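You operate a simulated robot arm through the tools that you are given. There is no shell and no other tool. Be economical: measure what you need, move in short steps, check, and stop when the job is done.

You run a simulated robot arm. Do the job below in one go: nothing can be reset, and whatever is moved stays where it is left.

## Task
Set the hand slide parallel to 0.0 mm on the jig gauge.
Fine: draw the outer slide out first; free the lock, turn the knob, lock again; run the outer slide home.
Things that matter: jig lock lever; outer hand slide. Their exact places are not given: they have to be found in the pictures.

Only the result counts: the job must be done as asked and must still hold three seconds after the hand-in. Knocking over, shifting, dropping, spilling or breaking anything else fails it.

## Robot
A 6-joint arm with a two-finger parallel gripper on a trunk, on a base that drives. Base frame: it is fixed to the floor where the robot stands at the start and does not move with it; the origin is under the middle of the robot, x ahead of it, y to its left, z up. Readings come in mm, degrees, newtons and seconds.
With the tool pointing down near the work surface it reaches from about 340 to 880 mm from the robot's upright axis, wherever it stands. Its first joint turns from -115.0 to 115.0 degrees. Places, roughly: jig lock lever [600, 100, 1000]; outer hand slide [600, -200, 900]. Payload 3.43 kg.
Tool frame: the origin (TCP) lies between the finger pads and is the grasp point; the fingertips stand 34 mm ahead of it; z points along the fingers, y is the line along which they close. Largest opening 128 mm; finger width 24, thickness 12; the body of the gripper, 48 by 130 mm, starts 96 mm behind the TCP.
Orientation is told as [roll, pitch, yaw] about the base's x, y, z axes, in that order, counted from this pose: with the fingers straight down and closing along the base's y, the tool's x points along the base's -x, its y along +y and its z along -z.

## Interface
- The arm moves only by the tool servo_tool. Its argument "series" is a list of rows, each a list of 3 entries, a list of its own where there are three numbers: the turn, a rotation vector about the tool's x, y, z in degrees, then the shift along the tool's x, y, z in cm, then the closure in counts, from 0 (fully open) to 255 (shut). In form: [[[ax, ay, az], [tx, ty, tz], hand], ...]. A call has 1 to 8 rows; each row shifts and turns the commanded pose from where the row before left it, along the tool's axes as they then stand. Each row takes 0.2 s and may step no farther than 50 mm and 8.6 degrees from the row before; otherwise, or with a gripper value out of range, the whole call is refused. A pose out of reach is approached as far as the arm can. The call stops where the force on the tool passes 80 N (or 10 N more than at its start, if that is more) or the arm is blocked; 0.2 s more then pass. The fingers move at their own pace (about 108 mm/s each) and stop on an object; they squeeze with about 36 N. The grip force told is the motor's: it shows also when the fingers shut on nothing. Time passes only in rows, and 0.2 s behind the last, so rows that do not move let the fingers close. The reply holds the time, the measured pose of the TCP, the force on the tool along the base axes, the opening and the grip force, in the units named above and with some noise, with the torque about the TCP (base axes, N m) and any sound that the robot's microphone picked up.
- Cameras (640 x 400 px; columns grow to the right, rows downward): "scene" is now at [31.3, 155.2, 1331.9]; the picture's right is [-0.42, -0.91, 0.00], its down [-0.30, 0.14, -0.94] and it looks along [0.85, -0.40, -0.33] (base axes); focal length 247 px, centre (320, 200). "wrist" rides on the gripper at [76, -11, -160] in the tool frame; the picture's right is [0.15, 0.99, 0.00], its down [-0.88, 0.13, -0.46] and it looks along [-0.45, 0.07, 0.89] (tool axes); focal length 234 px, centre (320, 200).
- grab_frame(camera): a new picture of that camera. No time passes.
- raise_lower(by): slides the trunk up (or, below 0, down) by that many mm; the arm and the scene camera ride with it, the base frame stays. It gives what a move gives, with no picture.
- steer(legs): drives the robot by 1 to 6 legs, each [ahead, turn to the left] in mm and degrees, along the robot's own axes; the way and the turn of a leg run together, so that a leg with both is an arc; at most 1500 mm and 180 degrees a leg. The arm and the cameras ride along, it lands a little off, and it stops where it bumps. It gives what a move gives.
- head_to(pan, tilt): turns the head with the scene camera to pan (to the left, within 103 degrees either way) and tilt (down, from -29 to 69), counted from straight ahead of the robot. It gives what a move gives.
- point_at(camera, pixels): for up to 12 pixels [column, row] of the newest picture of that camera ("zoom" is the newest enlarged one), the place [x, y, z] in the base frame of the surface seen there, good to about 2 mm. No time passes.
- inspect(camera, box): a new picture of the part [left, top, right, bottom] of that camera's present view, enlarged. No time passes.
- sign_off(): hands the job in; it is judged then, once.

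Keep the steps short. Do not move on a guess: measure, check each grasp and each placing, and mend mistakes. In all there are 80 turns and 60 pictures (those below and enlarged ones count). Leave the gripper open and the arm clear of the work at the hand-in unless told otherwise, and finish with a single line.

The tools are called as a command line: name --argument value ..., lists and objects as JSON in quotes. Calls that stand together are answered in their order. servo_tool: Moves the arm, as the interface text tells. Its arguments: {"type":"object","properties":{"series":{"type":"array","items":{"type":"array"}}},"required":["series"]} The other tools are called the same way: raise_lower (by) slides the trunk up or down; steer (legs) drives the base; head_to (pan, tilt) turns the head that bears the scene camera; grab_frame (camera) takes a picture; point_at (camera, pixels) gives the place of the surface under pixels of a picture; inspect (camera, box) takes an enlarged picture of a part of a camera's view; sign_off () hands the job in.

At the start:

```text
time: 0.0
tcp_pos: [478.0, 40.2, 1280.2]
orientation: [0.0, -0.1, 0.0]
ft_force: [0.0, -0.2, 0.4]
torque: [-0.03, -0.02, 0.01]
width: 127.8
finger_force: 0.1
trunk travel left (down, up): [-575.0, 215.0]
robot x, y, heading: [-0.5, -1.3, 0.1]
head pan, tilt: [-25.1, 19.3]
```

scene: 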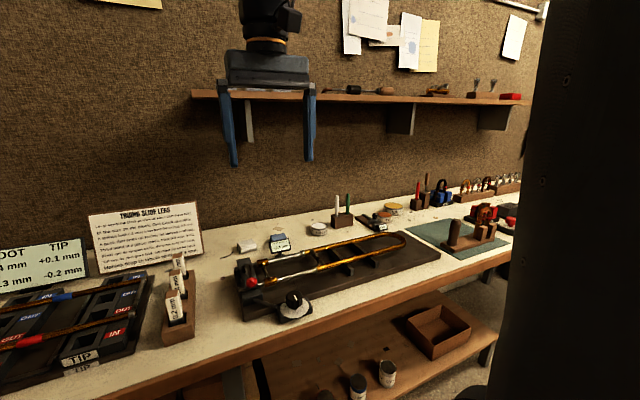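
wrist: 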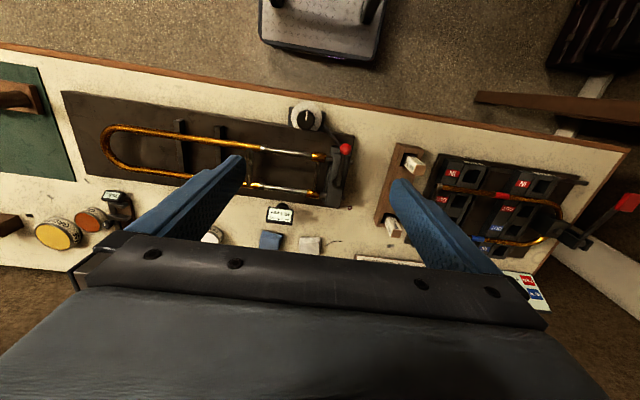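

I see a trombone hand slide on a jig in the middle and a second jig at the left, with cards on the wall. I'll enlarge the cards and both jigs to read them.

inspect --camera "scene" --box '[0, 190, 220, 330]'

inspect --camera "scene" --box '[220, 200, 440, 337]'

inspect --camera "wrist" --box '[250, 80, 410, 260]'

```text
2.86 times, centred on (110, 260) of scene
```

zoom: 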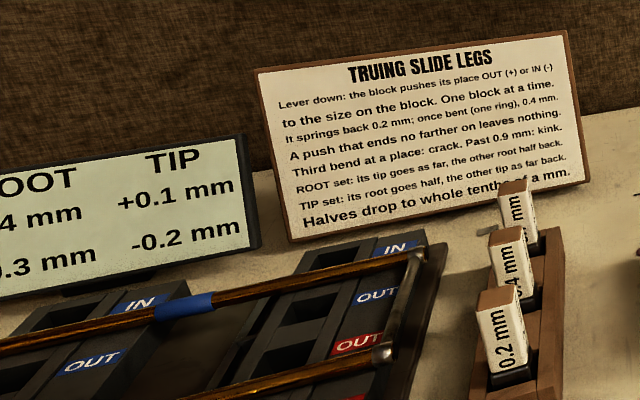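

```text
2.91 times, centred on (330, 268) of scene
```

zoom: 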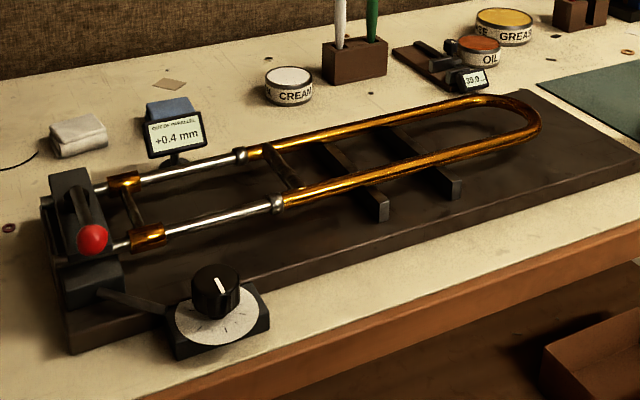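

```text
2.22 times, centred on (330, 170) of wrist
```

zoom: 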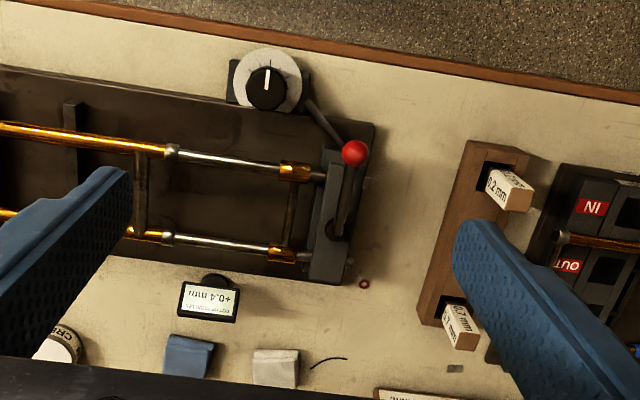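

The jig gauge reads +0.4 mm, with a dial knob in front and a red-ball lever on the clamp block. I'll enlarge these and measure places.

inspect --camera "scene" --box '[225, 225, 325, 330]'

point_at --camera "zoom" --pixels '[[320, 200]]'

inspect --camera "scene" --box '[260, 225, 310, 260]'

point_at --camera "scene" --pixels '[[251, 281], [294, 297], [295, 309], [315, 270], [305, 252], [328, 264], [319, 252], [400, 252], [398, 236], [280, 244], [248, 268], [245, 305]]'

```text
3.81 times, centred on (275, 278) of scene
```

zoom: 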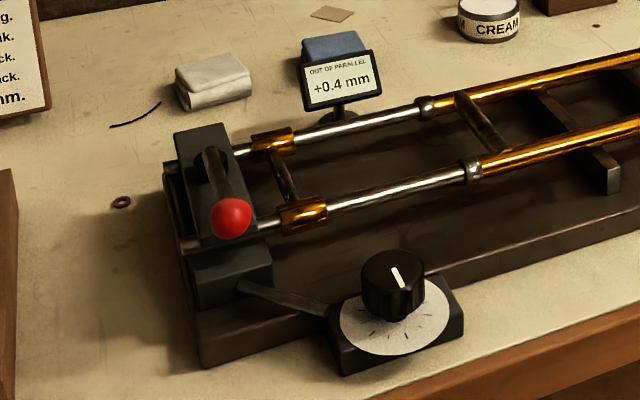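

```text
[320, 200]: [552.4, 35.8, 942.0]
```

```text
11.43 times, centred on (285, 242) of scene
```

zoom: 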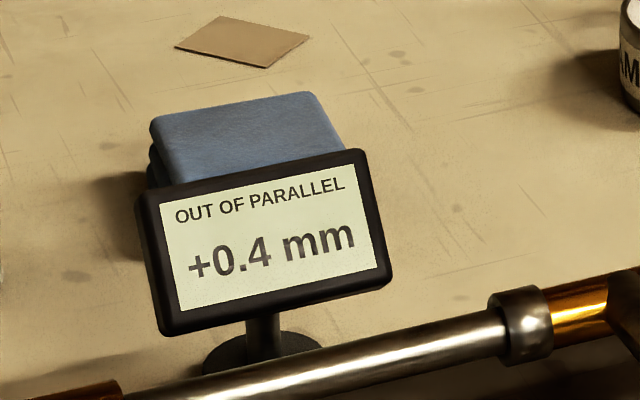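

```text
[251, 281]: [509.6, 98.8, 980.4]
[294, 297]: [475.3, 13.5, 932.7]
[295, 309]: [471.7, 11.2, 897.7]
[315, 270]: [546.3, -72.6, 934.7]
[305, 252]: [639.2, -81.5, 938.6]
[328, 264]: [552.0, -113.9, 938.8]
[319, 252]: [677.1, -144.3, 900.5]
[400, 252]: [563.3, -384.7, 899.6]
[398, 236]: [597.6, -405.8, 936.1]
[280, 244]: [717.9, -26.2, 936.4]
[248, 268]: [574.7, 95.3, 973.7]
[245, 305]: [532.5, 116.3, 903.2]
```

Gauge "OUT OF PARALLEL +0.4 mm". The slide lies along y, bow toward -y. I'll measure the parts more closely in the wrist view.

inspect --camera "wrist" --box '[200, 95, 360, 215]'

inspect --camera "wrist" --box '[280, 95, 360, 155]'

```text
3.33 times, centred on (280, 155) of wrist
```

zoom: 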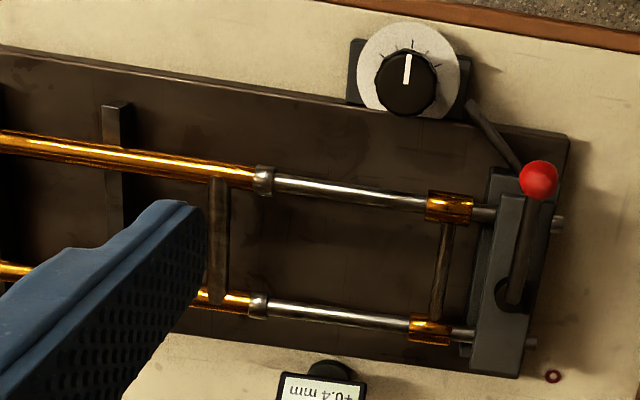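

```text
6.67 times, centred on (320, 125) of wrist
```

zoom: 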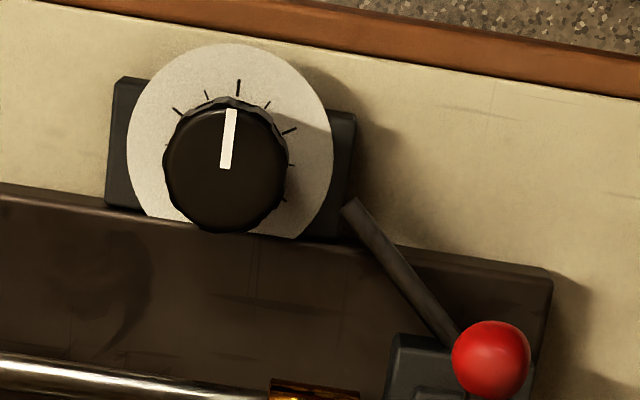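

The knob's pointer aims toward the robot. I'll measure knob, disc, ball in this zoom.

point_at --camera "zoom" --pixels '[[225, 165], [231, 112], [166, 165], [287, 165], [225, 228], [490, 360], [490, 325], [238, 85], [140, 110], [400, 265]]'

inspect --camera "wrist" --box '[240, 120, 360, 215]'

point_at --camera "zoom" --pixels '[[104, 190], [92, 270], [96, 320], [180, 165], [450, 200], [430, 260], [580, 145], [545, 200], [535, 300], [530, 370], [590, 205], [500, 200]]'

```text
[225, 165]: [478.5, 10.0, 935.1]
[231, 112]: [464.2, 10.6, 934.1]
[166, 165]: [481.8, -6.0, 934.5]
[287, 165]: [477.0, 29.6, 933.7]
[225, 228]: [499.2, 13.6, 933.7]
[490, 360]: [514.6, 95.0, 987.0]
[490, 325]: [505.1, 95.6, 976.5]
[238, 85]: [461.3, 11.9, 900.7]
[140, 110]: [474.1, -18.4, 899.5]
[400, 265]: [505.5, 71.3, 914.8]
```

```text
4.21 times, centred on (300, 168) of wrist
```

zoom: 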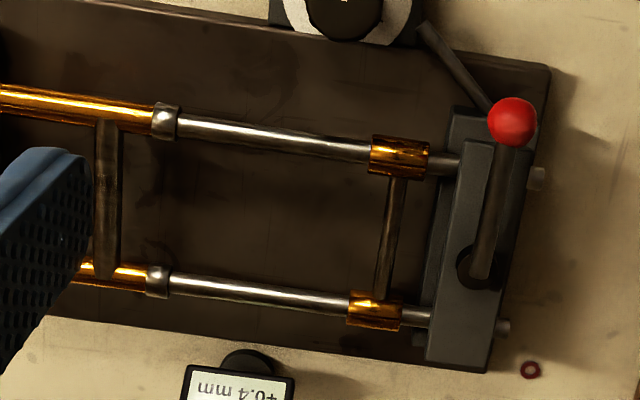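

```text
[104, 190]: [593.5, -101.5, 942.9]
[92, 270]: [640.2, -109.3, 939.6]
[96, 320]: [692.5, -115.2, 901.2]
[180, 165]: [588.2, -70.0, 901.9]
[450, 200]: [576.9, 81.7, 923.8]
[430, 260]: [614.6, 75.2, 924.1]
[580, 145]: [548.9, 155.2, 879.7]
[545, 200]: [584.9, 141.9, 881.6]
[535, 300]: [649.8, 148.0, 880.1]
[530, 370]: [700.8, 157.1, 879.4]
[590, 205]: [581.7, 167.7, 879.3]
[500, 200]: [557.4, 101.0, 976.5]
```

Now I look closely at the lever from both cameras.

inspect --camera "scene" --box '[232, 250, 282, 300]'

point_at --camera "zoom" --pixels '[[220, 120], [240, 150], [270, 180], [235, 260], [180, 150], [330, 190], [250, 270], [290, 100], [215, 90], [340, 270], [210, 240]]'

inspect --camera "wrist" --box '[310, 130, 370, 215]'

point_at --camera "zoom" --pixels '[[340, 80], [320, 180], [310, 240], [290, 270], [280, 320], [320, 130], [360, 200], [275, 200]]'

```text
8.00 times, centred on (257, 275) of scene
```

zoom: 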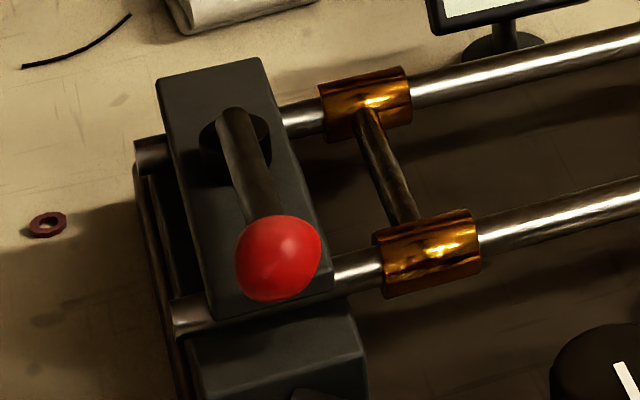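

```text
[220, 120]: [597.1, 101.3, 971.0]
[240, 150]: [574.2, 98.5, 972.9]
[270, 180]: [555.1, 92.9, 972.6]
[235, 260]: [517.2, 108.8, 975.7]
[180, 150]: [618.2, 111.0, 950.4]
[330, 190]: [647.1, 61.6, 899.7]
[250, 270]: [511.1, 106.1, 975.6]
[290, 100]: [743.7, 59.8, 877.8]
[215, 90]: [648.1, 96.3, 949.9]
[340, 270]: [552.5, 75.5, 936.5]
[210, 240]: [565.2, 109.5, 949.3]
```

```text
4.71 times, centred on (340, 172) of wrist
```

zoom: 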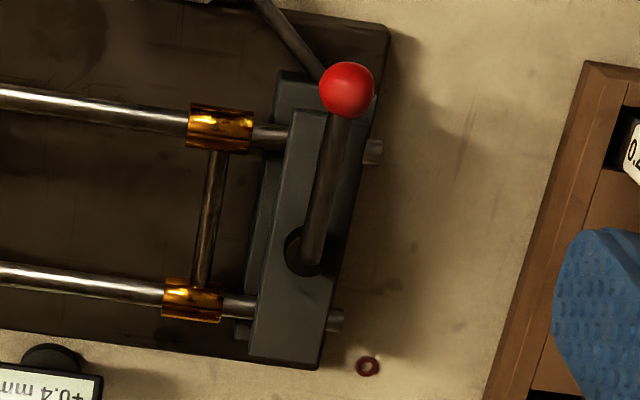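

```text
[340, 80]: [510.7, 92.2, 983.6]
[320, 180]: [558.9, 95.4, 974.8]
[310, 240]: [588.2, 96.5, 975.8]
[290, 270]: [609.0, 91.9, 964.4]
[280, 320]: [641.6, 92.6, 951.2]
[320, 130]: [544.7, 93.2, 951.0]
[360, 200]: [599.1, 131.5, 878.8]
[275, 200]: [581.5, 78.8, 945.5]
```

Block top is z≈950, the lever bar z≈970, pivoting about a vertical axis near (598, 97), ball near (510, 98). Next, the bow end and what lies beyond it.

inspect --camera "scene" --box '[310, 190, 520, 320]'

point_at --camera "zoom" --pixels '[[290, 135], [250, 165], [280, 150], [395, 210], [215, 125], [130, 205], [205, 195], [80, 140], [130, 120], [440, 175], [415, 190], [300, 80]]'

inspect --camera "wrist" --box '[0, 50, 280, 250]'

point_at --camera "zoom" --pixels '[[245, 170], [240, 220], [500, 205], [512, 218], [600, 228], [410, 195], [150, 110], [420, 245], [300, 200], [330, 280], [150, 230]]'

```text
3.05 times, centred on (415, 255) of scene
```

zoom: 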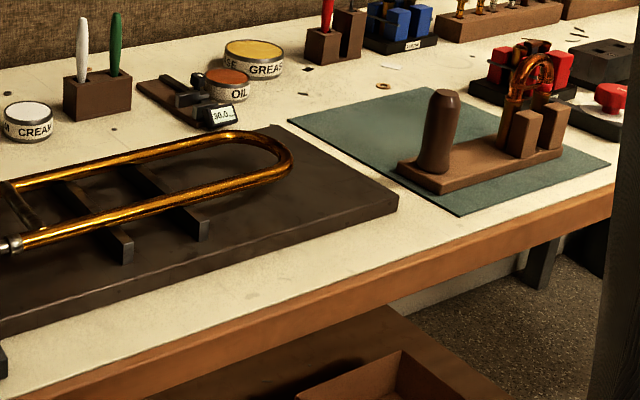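

```text
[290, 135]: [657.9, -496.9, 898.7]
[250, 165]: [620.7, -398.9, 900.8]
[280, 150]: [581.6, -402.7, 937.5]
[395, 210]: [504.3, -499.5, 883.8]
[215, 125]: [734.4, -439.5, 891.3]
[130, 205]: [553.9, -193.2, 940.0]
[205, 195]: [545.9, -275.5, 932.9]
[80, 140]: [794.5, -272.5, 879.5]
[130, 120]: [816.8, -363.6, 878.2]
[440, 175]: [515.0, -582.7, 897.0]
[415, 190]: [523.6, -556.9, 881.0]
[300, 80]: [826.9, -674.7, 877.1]
```

```text
2.00 times, centred on (140, 150) of wrist
```

zoom: 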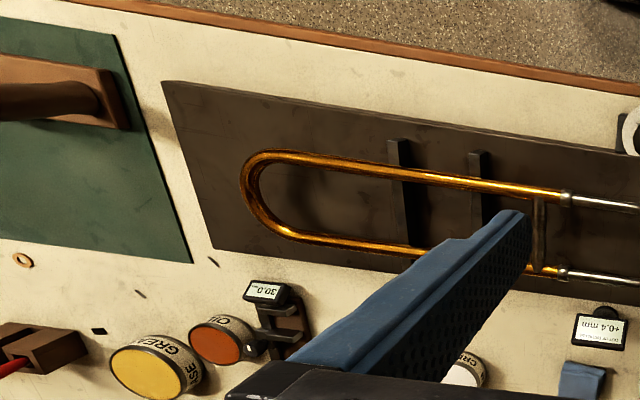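

```text
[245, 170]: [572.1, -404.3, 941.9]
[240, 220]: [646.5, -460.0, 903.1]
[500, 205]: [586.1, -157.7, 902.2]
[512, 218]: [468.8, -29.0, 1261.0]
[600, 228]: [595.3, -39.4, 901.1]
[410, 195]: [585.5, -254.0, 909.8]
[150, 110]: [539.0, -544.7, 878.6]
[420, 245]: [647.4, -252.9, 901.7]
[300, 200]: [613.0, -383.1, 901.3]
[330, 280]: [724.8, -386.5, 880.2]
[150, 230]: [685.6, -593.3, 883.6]
```

Everything is understood: the outer brace crosses at about (593, -102, 936), with free run of ~140 mm beyond the bow. I move above the brace, half closing the fingers.

servo_tool --series '[[[0, 0, 0], [-1.92, -2.37, 3.0], 120], [[0, 0, 0], [-1.92, -2.37, 3.0], 120], [[0, 0, 0], [-1.92, -2.37, 3.0], 120], [[0, 0, 0], [-1.92, -2.37, 3.0], 120], [[0, 0, 0], [-1.92, -2.37, 3.0], 120], [[0, 0, 0], [-1.9, -2.35, 3.0], 120]]'

grab_frame --camera "wrist"

```text
time: 1.4
tcp_pos: [593.9, -102.8, 1099.6]
orientation: [0.0, -0.1, 0.0]
ft_force: [-1.0, -0.2, 0.5]
torque: [-0.06, -0.09, -0.02]
width: 67.6
finger_force: 0.2
trunk travel left (down, up): [-575.0, 215.0]
robot x, y, heading: [2.8, -0.3, -0.1]
head pan, tilt: [-25.1, 19.3]
```

```text
45 pictures are left
```

wrist: 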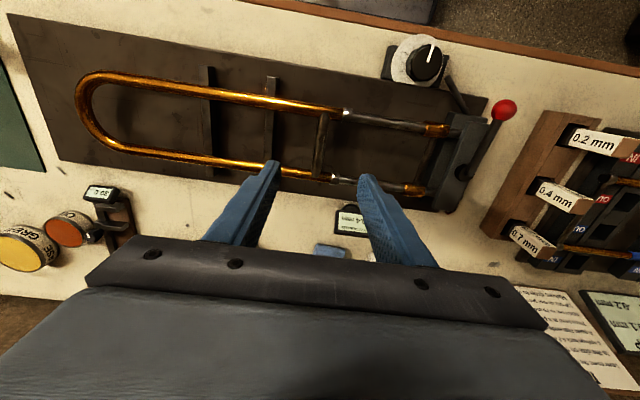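

The brace shows at pixel (320,145). I measure it, the ferrules and supports.

point_at --camera "wrist" --pixels '[[322, 130], [320, 145], [317, 165], [346, 114], [335, 178], [270, 130], [208, 120], [82, 110], [300, 104], [250, 163], [430, 129], [410, 189]]'

```text
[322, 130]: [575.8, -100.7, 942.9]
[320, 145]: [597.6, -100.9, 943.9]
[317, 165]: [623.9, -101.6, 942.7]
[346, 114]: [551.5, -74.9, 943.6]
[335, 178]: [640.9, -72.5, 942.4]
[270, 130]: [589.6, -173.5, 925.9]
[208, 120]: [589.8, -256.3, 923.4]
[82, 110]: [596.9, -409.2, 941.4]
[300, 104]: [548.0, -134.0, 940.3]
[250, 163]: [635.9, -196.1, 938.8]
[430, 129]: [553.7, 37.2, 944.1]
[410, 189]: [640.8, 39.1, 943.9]
```

Brace at y=-101, midway x≈596, top z 943; it is square to the base. I descend to z≈950.

servo_tool --series '[[[0, 0, 0], [-0.2, 0.18, 4.0], 120], [[0, 0, 0], [0, 0, 4.0], 120], [[0, 0, 0], [0, 0, 4.0], 120], [[0, 0, 0], [0, 0, 3.0], 120], [[0, 0, 0], [0, 0, 0], 120]]'

servo_tool --series '[[[0, 0, 0], [0, 0, 0], 255], [[0, 0, 0], [0, 0, 0], 255], [[0, 0, 0], [0, 0, 0], 255]]'

grab_frame --camera "wrist"

```text
time: 2.6
tcp_pos: [596.1, -100.6, 947.7]
orientation: [0.0, -0.2, 0.0]
ft_force: [0.5, 0.0, -0.8]
torque: [-0.03, -0.01, -0.01]
width: 67.8
finger_force: 0.1
trunk travel left (down, up): [-575.0, 215.0]
robot x, y, heading: [0.8, 0.3, -0.1]
head pan, tilt: [-25.1, 19.3]
```

```text
time: 3.4
tcp_pos: [596.0, -101.4, 947.7]
orientation: [-0.1, 0.0, 0.0]
ft_force: [-0.7, 0.8, -1.9]
torque: [0.02, -0.2, -0.64]
width: 14.2
finger_force: 45.3
trunk travel left (down, up): [-575.0, 215.0]
robot x, y, heading: [-2.4, -3.5, 0.1]
head pan, tilt: [-25.1, 19.3]
```

```text
44 pictures are left
```

wrist: 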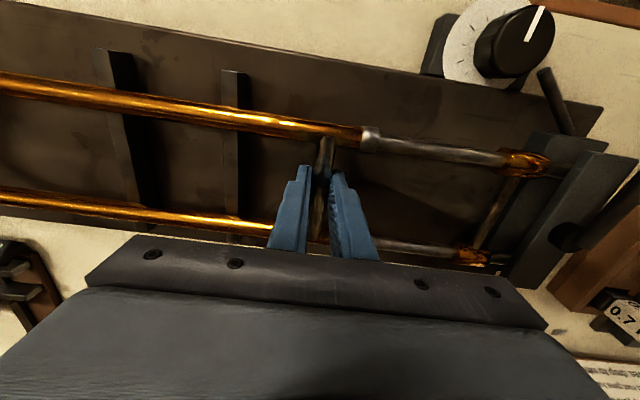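

Gripped (14 mm), but the fingertips (z 914) would hit the supports (top 925). I regrip with the TCP at z≈963.5.

servo_tool --series '[[[0, 0, 0], [0, 0, 0], 190], [[0, 0, 0], [0, 0, -1.6], 190], [[0, 0, 0], [0, 0, 0], 190], [[0, 0, 0], [0, 0, 0], 255], [[0, 0, 0], [0, 0, 0], 255], [[0, 0, 0], [0, 0, 0], 255]]'

servo_tool --series '[[[0, 0, 0], [0, -1.0, 0], 255], [[0, 0, 0], [0, -1.0, 0], 255], [[0, 0, 0], [0, -1.0, 0], 255], [[0, 0, 0], [0, 0, 0], 255]]'

grab_frame --camera "scene"

```text
time: 4.8
tcp_pos: [595.8, -100.0, 965.2]
orientation: [-0.1, -0.1, 0.0]
ft_force: [0.1, -0.4, 5.5]
torque: [-0.01, 0.51, -0.65]
width: 15.2
finger_force: 44.7
trunk travel left (down, up): [-575.0, 215.0]
robot x, y, heading: [0.2, -1.5, 0.0]
head pan, tilt: [-25.1, 19.3]
```

```text
time: 5.8
tcp_pos: [595.7, -128.7, 965.0]
orientation: [0.0, -0.1, 0.0]
ft_force: [-6.0, -1.8, 18.2]
torque: [-0.03, 0.65, -0.56]
width: 14.7
finger_force: 45.0
trunk travel left (down, up): [-575.0, 215.0]
robot x, y, heading: [-4.0, -2.2, 0.2]
head pan, tilt: [-25.1, 19.3]
```

```text
43 pictures are left
```

scene: 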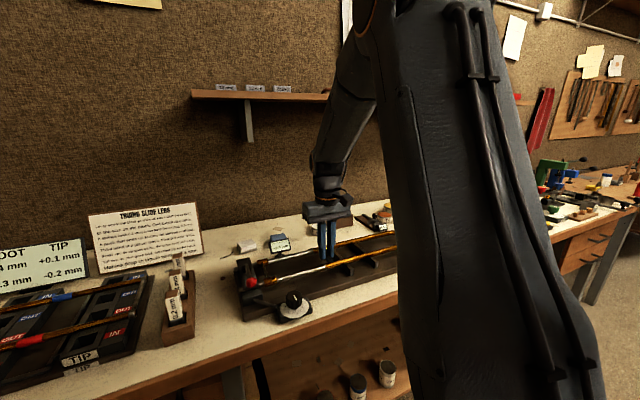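

The slide slides freely; 30 mm out. I check the gauge, then draw further, relaxing upward by 1 mm.

servo_tool --series '[[[0, 0, 0], [0, -1.0, -0.1], 255], [[0, 0, 0], [0, -1.5, 0], 255], [[0, 0, 0], [0, -1.5, 0], 255], [[0, 0, 0], [0, -1.5, 0], 255], [[0, 0, 0], [0, 0, 0], 255]]'

inspect --camera "scene" --box '[225, 200, 405, 320]'

```text
time: 7.0
tcp_pos: [596.2, -180.3, 964.9]
orientation: [0.2, 0.2, 0.1]
ft_force: [-9.2, 43.2, -0.3]
torque: [1.28, 0.23, -0.54]
width: 14.8
finger_force: 45.0
trunk travel left (down, up): [-575.0, 215.0]
robot x, y, heading: [0.6, 2.9, 0.3]
head pan, tilt: [-25.1, 19.3]
```

```text
3.33 times, centred on (315, 260) of scene
```

zoom: 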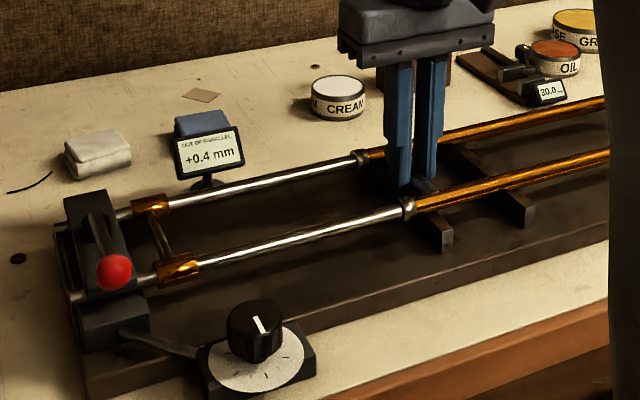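

The slide stops at 80 mm drawn (43 N back force): it is fully out. I relax the pull, open and rise clear.

servo_tool --series '[[[0, 0, 0], [0, 0.5, 0], 255], [[0, 0, 0], [0, 0, 0], 200], [[0, 0, 0], [0, 0, 0], 190], [[0, 0, 0], [0, 0, -4.0], 190], [[0, 0, 0], [0, 0, -4.0], 190]]'

grab_frame --camera "wrist"

```text
time: 8.2
tcp_pos: [596.3, -180.8, 1045.3]
orientation: [-0.1, 0.0, -0.1]
ft_force: [0.6, 0.1, -0.3]
torque: [-0.03, 0.0, 0.02]
width: 32.6
finger_force: 0.0
trunk travel left (down, up): [-575.0, 215.0]
robot x, y, heading: [0.8, 0.1, 0.1]
head pan, tilt: [-25.1, 19.3]
```

```text
41 pictures are left
```

wrist: 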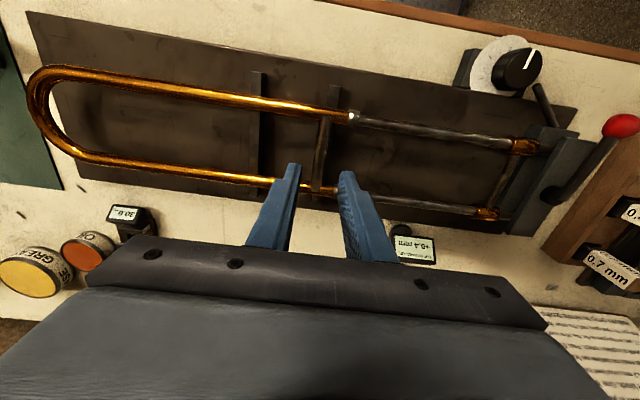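

The brace stays out at y≈-180. Now I go above the lever ball at about (508, 97).

servo_tool --series '[[[0, 0, 0], [1.47, 4.63, -0.58], 120], [[0, 0, 0], [1.47, 4.63, -0.58], 120], [[0, 0, 0], [1.47, 4.63, -0.58], 120], [[0, 0, 0], [1.47, 4.63, -0.58], 120], [[0, 0, 0], [1.47, 4.63, -0.58], 120], [[0, 0, 0], [1.47, 4.63, -0.58], 120], [[0, 0, 0], [0, 0, 0], 120]]'

inspect --camera "wrist" --box '[160, 60, 480, 260]'

```text
time: 9.8
tcp_pos: [507.4, 99.6, 1079.0]
orientation: [0.0, 0.0, 0.0]
ft_force: [-0.6, -0.2, 0.5]
torque: [-0.02, 0.02, -0.01]
width: 67.7
finger_force: 0.0
trunk travel left (down, up): [-575.0, 215.0]
robot x, y, heading: [2.1, 0.9, 0.0]
head pan, tilt: [-25.1, 19.3]
```

```text
2.00 times, centred on (320, 160) of wrist
```

zoom: 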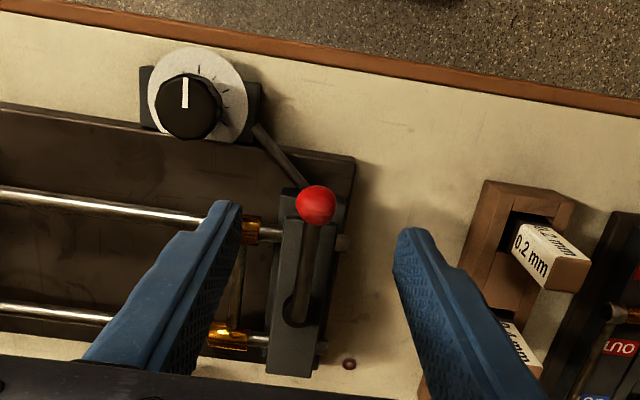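

point_at --camera "zoom" --pixels '[[316, 205], [297, 205], [334, 205], [316, 188], [314, 222], [308, 250], [300, 300], [290, 310], [188, 105], [185, 82], [270, 355], [245, 300]]'

```text
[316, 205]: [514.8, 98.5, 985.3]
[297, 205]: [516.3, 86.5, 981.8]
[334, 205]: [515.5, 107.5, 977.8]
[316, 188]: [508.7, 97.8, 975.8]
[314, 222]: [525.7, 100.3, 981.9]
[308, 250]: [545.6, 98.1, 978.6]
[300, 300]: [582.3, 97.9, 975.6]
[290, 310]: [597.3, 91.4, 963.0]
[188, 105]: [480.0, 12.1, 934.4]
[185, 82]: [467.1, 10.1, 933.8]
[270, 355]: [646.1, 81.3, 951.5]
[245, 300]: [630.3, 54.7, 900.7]
```

Ball centre ≈ (517, 98, 972). I descend onto it and grip.

servo_tool --series '[[[0, 0, 0], [-0.95, -0.15, 4.0], 120], [[0, 0, 0], [0, 0, 4.0], 120], [[0, 0, 0], [0, 0, 2.6], 120], [[0, 0, 0], [0, 0, 0], 120], [[0, 0, 0], [0, 0, 0], 255], [[0, 0, 0], [0, 0, 0], 255], [[0, 0, 0], [0, 0, 0], 255]]'

```text
time: 11.4
tcp_pos: [516.4, 96.5, 973.3]
orientation: [0.0, -0.1, 0.0]
ft_force: [-1.1, -0.4, -4.0]
torque: [0.11, -0.53, 0.01]
width: 23.9
finger_force: 45.5
trunk travel left (down, up): [-575.0, 215.0]
robot x, y, heading: [1.5, -1.6, -0.1]
head pan, tilt: [-25.1, 19.3]
```

Ball gripped (24 mm). I test with a small push towards +y.

servo_tool --series '[[[0, 0, 0], [0, 0.4, 0], 255], [[0, 0, 0], [0, 0.4, 0], 255], [[0, 0, 0], [0, 0, 0], 255]]'

```text
time: 12.2
tcp_pos: [516.8, 98.2, 973.6]
orientation: [-0.2, 0.1, 0.2]
ft_force: [-1.9, -74.5, -7.5]
torque: [0.31, -0.2, 0.01]
width: 23.8
finger_force: 44.5
trunk travel left (down, up): [-575.0, 215.0]
robot x, y, heading: [1.5, -1.3, -0.4]
head pan, tilt: [-25.1, 19.3]
```

Blocked towards +y (75 N), so it is the locked stop. I go back and try -y.

servo_tool --series '[[[0, 0, 0], [0, -0.8, 0], 255], [[0, 0, 0], [0, -0.4, 0], 255], [[0, 0, 0], [0, -0.4, 0], 255], [[0, 0, 0], [0, 0, 0], 255]]'

```text
time: 13.2
tcp_pos: [516.8, 89.5, 974.7]
orientation: [0.1, -0.1, -0.2]
ft_force: [-2.4, 2.6, -15.0]
torque: [0.3, -0.19, 0.16]
width: 23.6
finger_force: 45.5
trunk travel left (down, up): [-575.0, 215.0]
robot x, y, heading: [-0.2, -0.8, -0.1]
head pan, tilt: [-25.1, 19.3]
```

It moves freely towards -y. I follow the arc about the pivot, turning the hand along.

servo_tool --series '[[[0, 0, -8], [-0.04, -0.3, 0.15], 255], [[0, 0, -8], [-0.08, -1.11, 0], 255], [[0, 0, -8], [-0.08, -1.11, 0], 255], [[0, 0, 0], [0, 0, 0], 255]]'

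```text
time: 14.2
tcp_pos: [524.5, 64.8, 974.3]
orientation: [-0.1, -0.2, 24.2]
ft_force: [0.0, -1.3, 18.9]
torque: [0.04, 0.01, 0.01]
width: 23.8
finger_force: 44.6
trunk travel left (down, up): [-575.0, 215.0]
robot x, y, heading: [-2.3, 1.0, -0.0]
head pan, tilt: [-25.1, 19.3]
```

At 24° with no lateral force. I continue.

servo_tool --series '[[[0, 0, -8], [-0.08, -1.11, -0.1], 255], [[0, 0, -8], [-0.08, -1.11, 0], 255], [[0, 0, -8], [-0.08, -1.11, 0], 255], [[0, 0, 0], [0, 0, 0], 255]]'

servo_tool --series '[[[0, 0, -8], [-0.08, -1.11, 0], 255], [[0, 0, -8], [-0.08, -1.11, 0], 255], [[0, 0, 0], [0, 0, 0], 255]]'

```text
time: 15.2
tcp_pos: [543.2, 37.7, 973.3]
orientation: [0.0, 0.0, 48.2]
ft_force: [0.9, -0.9, 14.3]
torque: [0.15, -0.07, -0.08]
width: 23.4
finger_force: 44.8
trunk travel left (down, up): [-575.0, 215.0]
robot x, y, heading: [1.6, 0.1, -0.0]
head pan, tilt: [-25.1, 19.3]
```

```text
time: 16.0
tcp_pos: [562.1, 23.6, 975.0]
orientation: [0.0, -0.1, 64.1]
ft_force: [-3.6, -4.3, 9.3]
torque: [-0.06, 0.1, 0.23]
width: 23.7
finger_force: 44.8
trunk travel left (down, up): [-575.0, 215.0]
robot x, y, heading: [-2.7, -1.9, 0.0]
head pan, tilt: [-25.1, 19.3]
```

Still free at 64°. I go a little further to find the open stop.

servo_tool --series '[[[0, 0, -8], [-0.08, -1.11, 0], 255], [[0, 0, -8], [-0.08, -1.11, 0], 255], [[0, 0, 0], [0, 0, 0], 255]]'

inspect --camera "scene" --box '[225, 210, 385, 320]'

```text
time: 16.7
tcp_pos: [571.5, 21.5, 973.5]
orientation: [1.2, 0.0, 80.2]
ft_force: [-29.9, 7.8, 32.9]
torque: [-0.04, 0.45, -0.13]
width: 23.3
finger_force: 45.4
trunk travel left (down, up): [-575.0, 215.0]
robot x, y, heading: [-1.7, 1.4, 0.2]
head pan, tilt: [-25.1, 19.3]
stopped in row 3: the force on the tool passed its limit at 82 N (the readings are from after the stop); the commanded pose is now the measured one
```

```text
3.64 times, centred on (305, 265) of scene
```

zoom: 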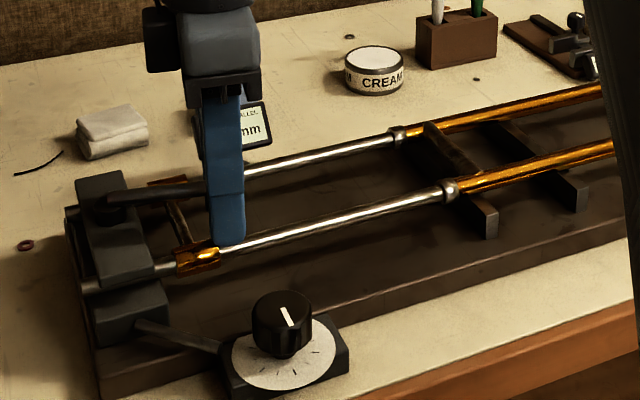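

The hand is stopped at about 72°; but the fingertips (z≈939) may be touching the leg (top ≈942). I ease back slightly, then lift with a loosened grip.

servo_tool --series '[[[0, 0, 0], [0.0, 0.2, -0.3], 255], [[0, 0, 0], [0, 0, -0.4], 245], [[0, 0, 0], [0, 0, 0], 225], [[0, 0, 0], [0, 0, -0.5], 220], [[0, 0, 0], [0, 0, 0], 220]]'

grab_frame --camera "wrist"

```text
time: 17.9
tcp_pos: [573.9, 22.5, 984.7]
orientation: [1.0, -0.1, 80.3]
ft_force: [-14.8, 1.5, 1.1]
torque: [-0.16, 0.23, -0.01]
width: 26.4
finger_force: 7.9
trunk travel left (down, up): [-575.0, 215.0]
robot x, y, heading: [-1.8, 1.1, -0.1]
head pan, tilt: [-25.1, 19.3]
```

```text
38 pictures are left
```

wrist: 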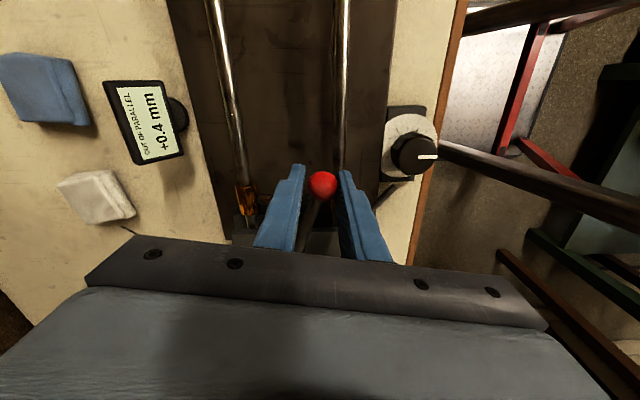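

Tips are now clear above the legs and the ball still resists. I test once more in the opening direction to confirm it is the lever's own stop.

servo_tool --series '[[[0, 0, 0], [0, -0.4, 0], 220], [[0, 0, 0], [0, -0.3, 0], 220], [[0, 0, 0], [0, 0, 0], 220]]'

```text
time: 18.7
tcp_pos: [577.4, 20.8, 984.6]
orientation: [1.2, 0.1, 80.2]
ft_force: [-31.0, 4.4, 14.7]
torque: [0.01, 0.56, -0.01]
width: 35.7
finger_force: 16.4
trunk travel left (down, up): [-575.0, 215.0]
robot x, y, heading: [-2.2, -0.3, -0.1]
head pan, tilt: [-25.1, 19.3]
```

It is the lever's stop: the lock is fully open. I ease back, open and rise.

servo_tool --series '[[[0, 0, 0], [0, 0.6, 0], 180], [[0, 0, 0], [0, 0, 0], 150], [[0, 0, 0], [0, 0, -4.0], 150], [[0, 0, 0], [0, 0, -4.0], 150], [[0, 0, 0], [0, 0, 0], 150]]'

grab_frame --camera "wrist"

```text
time: 19.9
tcp_pos: [575.6, 20.3, 1063.6]
orientation: [1.1, 0.1, 80.2]
ft_force: [-0.3, -0.6, -0.1]
torque: [-0.01, -0.01, 0.04]
width: 52.7
finger_force: 0.0
trunk travel left (down, up): [-575.0, 215.0]
robot x, y, heading: [-1.7, 0.0, 0.2]
head pan, tilt: [-25.1, 19.3]
```

```text
37 pictures are left
```

wrist: 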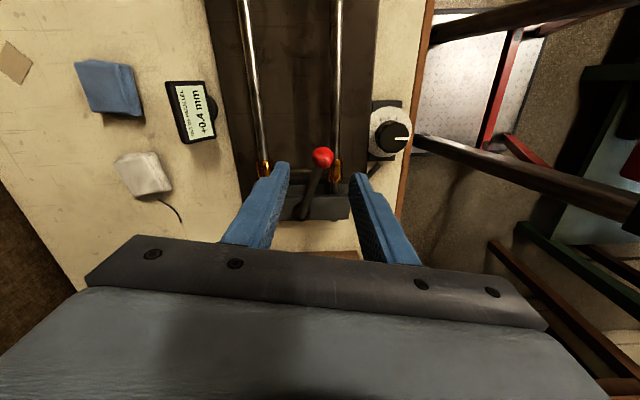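

The lever rests at its open stop and the gauge stays +0.4. Now to the knob at (480, 11.5), straightening the 1° tilt.

servo_tool --series '[[[0.2, 1.15, 0], [0.85, 3.1, 0], 130], [[0, 0, 0], [0.85, 3.1, 0], 130], [[0, 0, 0], [0.83, 3.06, 0], 130], [[0, 0, 0], [0, 0, 4], 130], [[0, 0, 0], [0, 0, 0], 130]]'

inspect --camera "wrist" --box '[220, 60, 420, 260]'

```text
time: 21.1
tcp_pos: [478.5, 9.6, 1025.4]
orientation: [1.0, 1.2, 80.2]
ft_force: [-0.3, 0.2, 0.4]
torque: [0.0, 0.01, 0.02]
width: 62.6
finger_force: 0.1
trunk travel left (down, up): [-575.0, 215.0]
robot x, y, heading: [-4.7, 0.1, 0.3]
head pan, tilt: [-25.1, 19.3]
```

```text
2.00 times, centred on (320, 160) of wrist
```

zoom: 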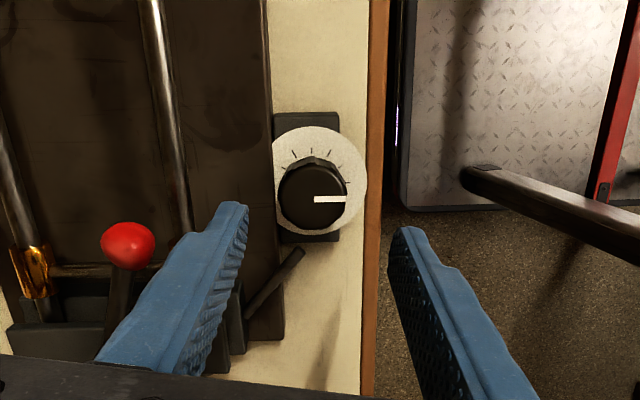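

I measure the knob and correct the tilt (roll 1.0, pitch 1.2).

point_at --camera "zoom" --pixels '[[313, 195], [285, 195], [340, 195], [313, 165], [313, 222], [343, 199], [318, 199], [320, 130], [310, 152]]'

servo_tool --series '[[[1.0, -1.2, 0], [0, 0, 0], 130], [[0, 0, 0], [0, 0, 0], 130]]'

```text
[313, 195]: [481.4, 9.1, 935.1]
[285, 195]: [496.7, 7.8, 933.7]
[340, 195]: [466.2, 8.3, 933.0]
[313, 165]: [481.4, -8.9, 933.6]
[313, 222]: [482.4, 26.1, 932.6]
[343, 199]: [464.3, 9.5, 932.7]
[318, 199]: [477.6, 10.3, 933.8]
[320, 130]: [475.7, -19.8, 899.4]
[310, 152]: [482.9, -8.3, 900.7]
```

```text
time: 21.7
tcp_pos: [478.4, 10.8, 1026.0]
orientation: [-0.2, 0.0, 80.2]
ft_force: [-0.4, -1.1, 0.0]
torque: [-0.02, -0.01, 0.01]
width: 62.6
finger_force: 0.1
trunk travel left (down, up): [-575.0, 215.0]
robot x, y, heading: [0.8, 1.5, 0.5]
head pan, tilt: [-25.1, 19.3]
```

Knob centre ≈ (481, 9.5), radius ≈18. I descend to z≈943 and grip.

servo_tool --series '[[[0, 0, 0], [0.1, -0.27, 4.0], 130], [[0, 0, 0], [0, 0, 4.2], 130], [[0, 0, 0], [0, 0, 0], 130], [[0, 0, 0], [0, 0, 0], 255], [[0, 0, 0], [0, 0, 0], 255], [[0, 0, 0], [0, 0, 0], 255]]'

inspect --camera "scene" --box '[225, 210, 385, 320]'

```text
time: 23.1
tcp_pos: [481.5, 8.4, 944.3]
orientation: [0.2, 0.0, 80.2]
ft_force: [-10.5, 2.1, -7.6]
torque: [0.19, 0.01, -0.01]
width: 37.2
finger_force: 45.3
trunk travel left (down, up): [-575.0, 215.0]
robot x, y, heading: [-2.3, -3.1, 0.1]
head pan, tilt: [-25.1, 19.3]
```

```text
3.64 times, centred on (305, 265) of scene
```

zoom: 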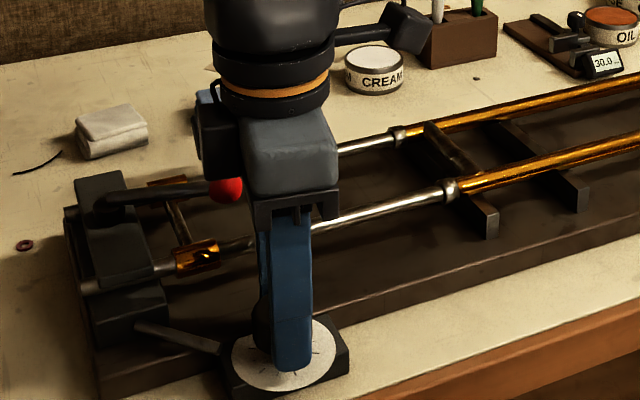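

Knob gripped (37 mm). The gauge is hidden from the scene camera; I turn 8° clockwise (from above) and look with the wrist camera.

servo_tool --series '[[[0, 0, 4], [0, 0, 0], 255], [[0, 0, 4], [0, 0, 0], 255], [[0, 0, 0], [0, 0, 0], 255]]'

grab_frame --camera "wrist"

```text
time: 23.9
tcp_pos: [480.7, 9.3, 944.1]
orientation: [0.0, 0.1, 72.2]
ft_force: [-16.7, 3.3, -12.4]
torque: [0.06, 0.33, -0.03]
width: 37.3
finger_force: 45.0
trunk travel left (down, up): [-575.0, 215.0]
robot x, y, heading: [-2.3, 1.4, 0.3]
head pan, tilt: [-25.1, 19.3]
```

```text
34 pictures are left
```

wrist: 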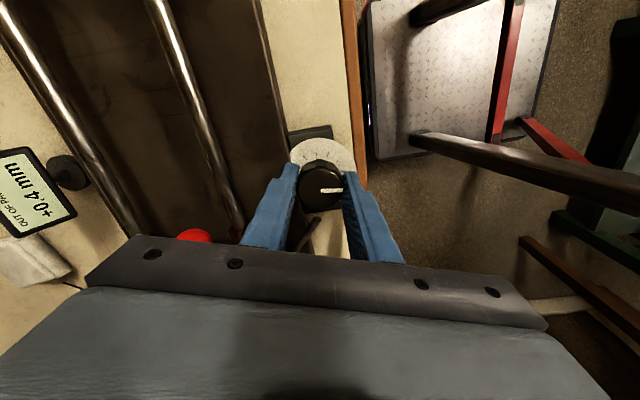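

The gauge is in the wrist view at (40,190). It still shows +0.4; I turn another 8°.

servo_tool --series '[[[0, 0, 4], [0, 0, 0], 255], [[0, 0, 4], [0, 0, 0], 255], [[0, 0, 0], [0, 0, 0], 255]]'

inspect --camera "wrist" --box '[0, 120, 160, 250]'

inspect --camera "wrist" --box '[270, 110, 370, 250]'

```text
time: 24.7
tcp_pos: [480.1, 10.3, 944.6]
orientation: [0.0, 0.1, 64.3]
ft_force: [-23.1, 3.7, -11.4]
torque: [-0.14, 0.77, -0.06]
width: 37.3
finger_force: 45.3
trunk travel left (down, up): [-575.0, 215.0]
robot x, y, heading: [-2.1, 1.0, 0.2]
head pan, tilt: [-25.1, 19.3]
```

```text
3.08 times, centred on (80, 185) of wrist
```

zoom: 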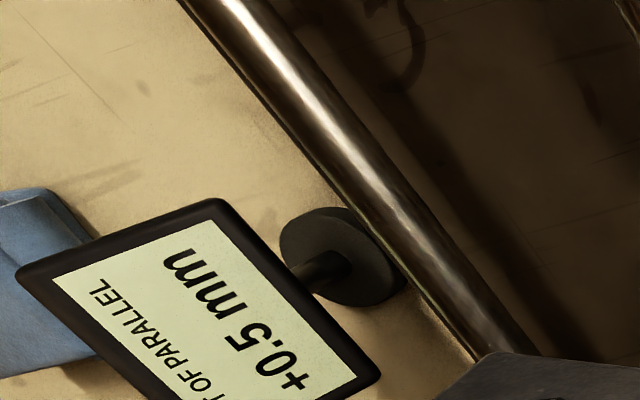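

```text
2.86 times, centred on (320, 180) of wrist
```

zoom: 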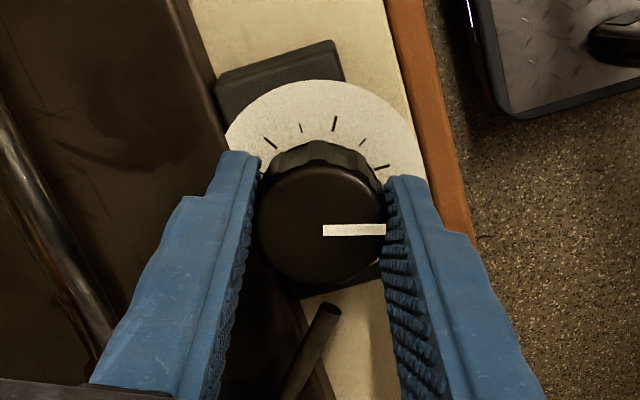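

Clockwise raises it (+0.5), so I turn counter-clockwise 40°, easing the side force.

servo_tool --series '[[[0, 0, -8], [0, 0.12, 0], 255], [[0, 0, -8], [0, 0, 0], 255], [[0, 0, -8], [0, 0, 0], 255], [[0, 0, -8], [0, 0, 0], 255], [[0, 0, -8], [0, 0, 0], 255], [[0, 0, 0], [0, 0, 0], 255]]'

grab_frame --camera "wrist"

```text
time: 26.1
tcp_pos: [481.6, 9.9, 944.0]
orientation: [-0.2, 0.1, 104.4]
ft_force: [-4.0, -9.8, -6.3]
torque: [0.34, 0.34, 0.08]
width: 37.3
finger_force: 44.8
trunk travel left (down, up): [-575.0, 215.0]
robot x, y, heading: [0.8, -2.2, 0.3]
head pan, tilt: [-25.1, 19.3]
```

```text
31 pictures are left
```

wrist: 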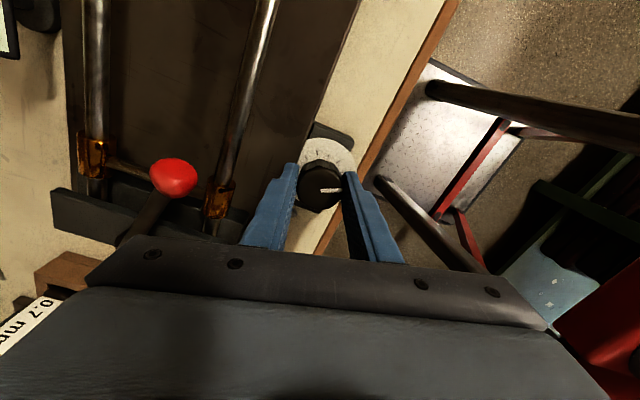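

The gauge is out of view at this angle. I open, turn the hand back 64° around the knob without touching it, and regrip so the gauge is visible.

servo_tool --series '[[[0, 0, 0], [0, 0, 0], 130], [[0, 0, 0], [0, 0, 0], 130], [[0, 0, 8], [0, 0, 0], 130], [[0, 0, 8], [0, 0, 0], 130], [[0, 0, 8], [0, 0, 0], 130], [[0, 0, 8], [0, 0, 0], 130], [[0, 0, 8], [0, 0, 0], 130], [[0, 0, 8], [0, 0, 0], 130]]'

servo_tool --series '[[[0, 0, 8], [0, 0, 0], 130], [[0, 0, 8], [0, 0, 0], 130], [[0, 0, 0], [0, 0, 0], 255], [[0, 0, 0], [0, 0, 0], 255], [[0, 0, 0], [0, 0, 0], 255]]'

grab_frame --camera "wrist"

```text
time: 27.9
tcp_pos: [481.1, 11.0, 944.6]
orientation: [-0.1, 0.1, 56.2]
ft_force: [0.4, 0.1, 0.9]
torque: [0.0, -0.01, -0.04]
width: 62.7
finger_force: 0.0
trunk travel left (down, up): [-575.0, 215.0]
robot x, y, heading: [-3.3, 1.5, 0.2]
head pan, tilt: [-25.1, 19.3]
```

```text
time: 29.1
tcp_pos: [481.4, 10.5, 943.3]
orientation: [0.0, 0.0, 40.2]
ft_force: [-3.2, 2.0, 0.0]
torque: [0.16, 0.21, -0.09]
width: 37.2
finger_force: 44.8
trunk travel left (down, up): [-575.0, 215.0]
robot x, y, heading: [2.0, -0.1, 0.1]
head pan, tilt: [-25.1, 19.3]
```

```text
30 pictures are left
```

wrist: 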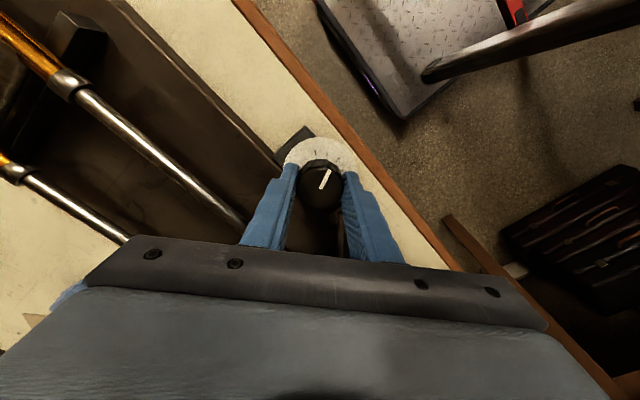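

Gauge is now behind the hand. I check whether the scene camera sees it.

inspect --camera "scene" --box '[240, 220, 320, 275]'

```text
7.27 times, centred on (280, 248) of scene
```

zoom: 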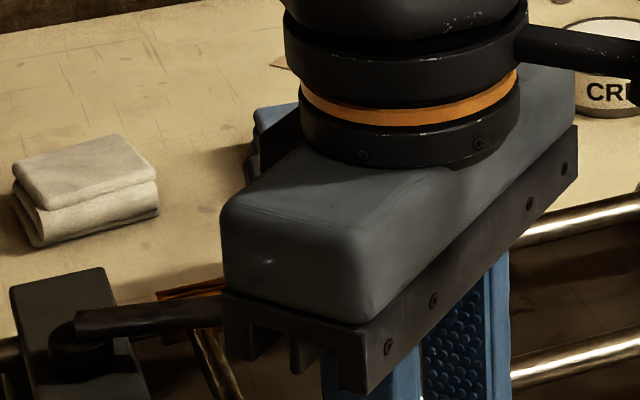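

Hidden there too. From here I turn 24° counter-clockwise to hand yaw 64, where the wrist camera sees the gauge.

servo_tool --series '[[[0, 0, -8], [0, 0, 0], 255], [[0, 0, -8], [0, 0, 0], 255], [[0, 0, -8], [0, 0, 0], 255], [[0, 0, 0], [0, 0, 0], 255]]'

grab_frame --camera "wrist"

```text
time: 30.1
tcp_pos: [481.0, 10.7, 944.4]
orientation: [-0.1, 0.0, 64.3]
ft_force: [-1.3, -2.7, -6.4]
torque: [0.31, -0.36, 0.08]
width: 37.6
finger_force: 45.2
trunk travel left (down, up): [-575.0, 215.0]
robot x, y, heading: [-3.4, -4.0, 0.2]
head pan, tilt: [-25.1, 19.3]
```

```text
28 pictures are left
```

wrist: 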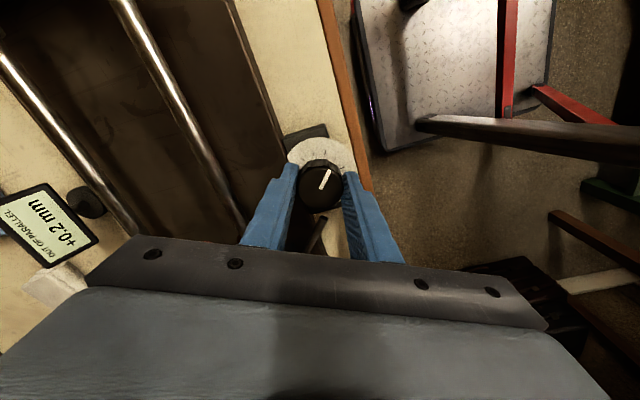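

Reads +0.2. I turn 16° more.

servo_tool --series '[[[0, 0, -8], [0, 0, 0], 255], [[0, 0, -8], [0, 0, 0], 255], [[0, 0, 0], [0, 0, 0], 255]]'

grab_frame --camera "wrist"

```text
time: 30.9
tcp_pos: [481.0, 10.5, 943.7]
orientation: [-0.1, 0.0, 80.3]
ft_force: [2.5, -5.1, -0.2]
torque: [-0.19, 0.33, 0.03]
width: 37.5
finger_force: 45.0
trunk travel left (down, up): [-575.0, 215.0]
robot x, y, heading: [-0.6, -1.2, 0.3]
head pan, tilt: [-25.1, 19.3]
```

```text
27 pictures are left
```

wrist: 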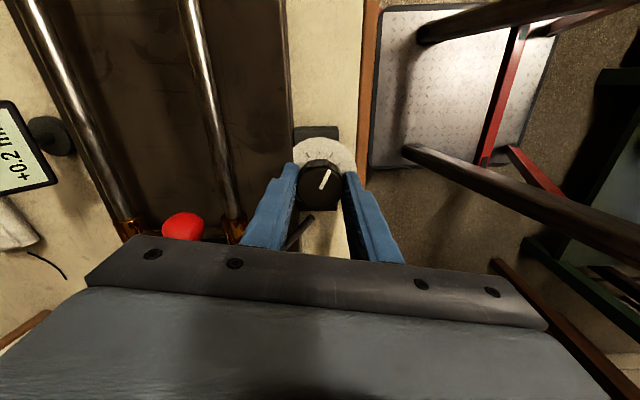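

Still +0.2; slope looks like about 0.1 mm per 30°, so roughly 55° more is needed. I reopen, swing the hand back 56°, and regrip.

servo_tool --series '[[[0, 0, 0], [0, 0, 0], 130], [[0, 0, 8], [0, 0, 0], 130], [[0, 0, 8], [0, 0, 0], 130], [[0, 0, 8], [0, 0, 0], 130], [[0, 0, 8], [0, 0, 0], 130], [[0, 0, 8], [0, 0, 0], 130], [[0, 0, 8], [0, 0, 0], 130], [[0, 0, 8], [0, 0, 0], 130]]'

servo_tool --series '[[[0, 0, 0], [0, 0, 0], 255], [[0, 0, 0], [0, 0, 0], 255], [[0, 0, 0], [0, 0, 0], 255], [[0, 0, -8], [0, 0, 0], 255], [[0, 0, -8], [0, 0, 0], 255], [[0, 0, -8], [0, 0, 0], 255], [[0, 0, -8], [0, 0, 0], 255], [[0, 0, -8], [0, 0, 0], 255]]'

grab_frame --camera "wrist"

```text
time: 32.7
tcp_pos: [480.4, 11.2, 944.5]
orientation: [-0.1, -0.2, 24.0]
ft_force: [-0.4, 0.4, 0.0]
torque: [-0.01, 0.0, 0.0]
width: 62.6
finger_force: 0.1
trunk travel left (down, up): [-575.0, 215.0]
robot x, y, heading: [0.0, -0.8, 0.1]
head pan, tilt: [-25.1, 19.3]
```

```text
time: 34.5
tcp_pos: [480.7, 11.4, 942.8]
orientation: [-0.1, 0.0, 64.2]
ft_force: [0.9, 4.6, -5.6]
torque: [0.72, 0.06, -0.04]
width: 37.6
finger_force: 44.4
trunk travel left (down, up): [-575.0, 215.0]
robot x, y, heading: [2.1, -2.9, -0.1]
head pan, tilt: [-25.1, 19.3]
```

```text
26 pictures are left
```

wrist: 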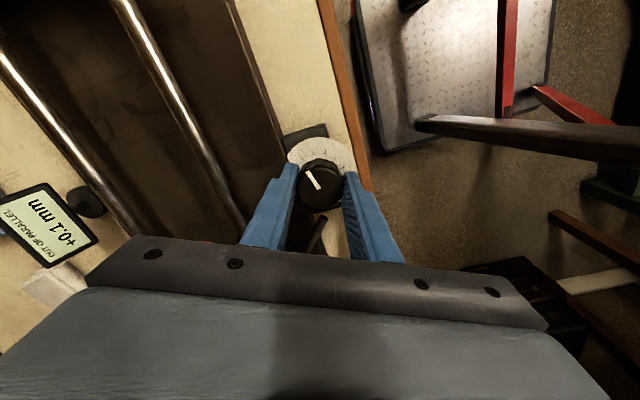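

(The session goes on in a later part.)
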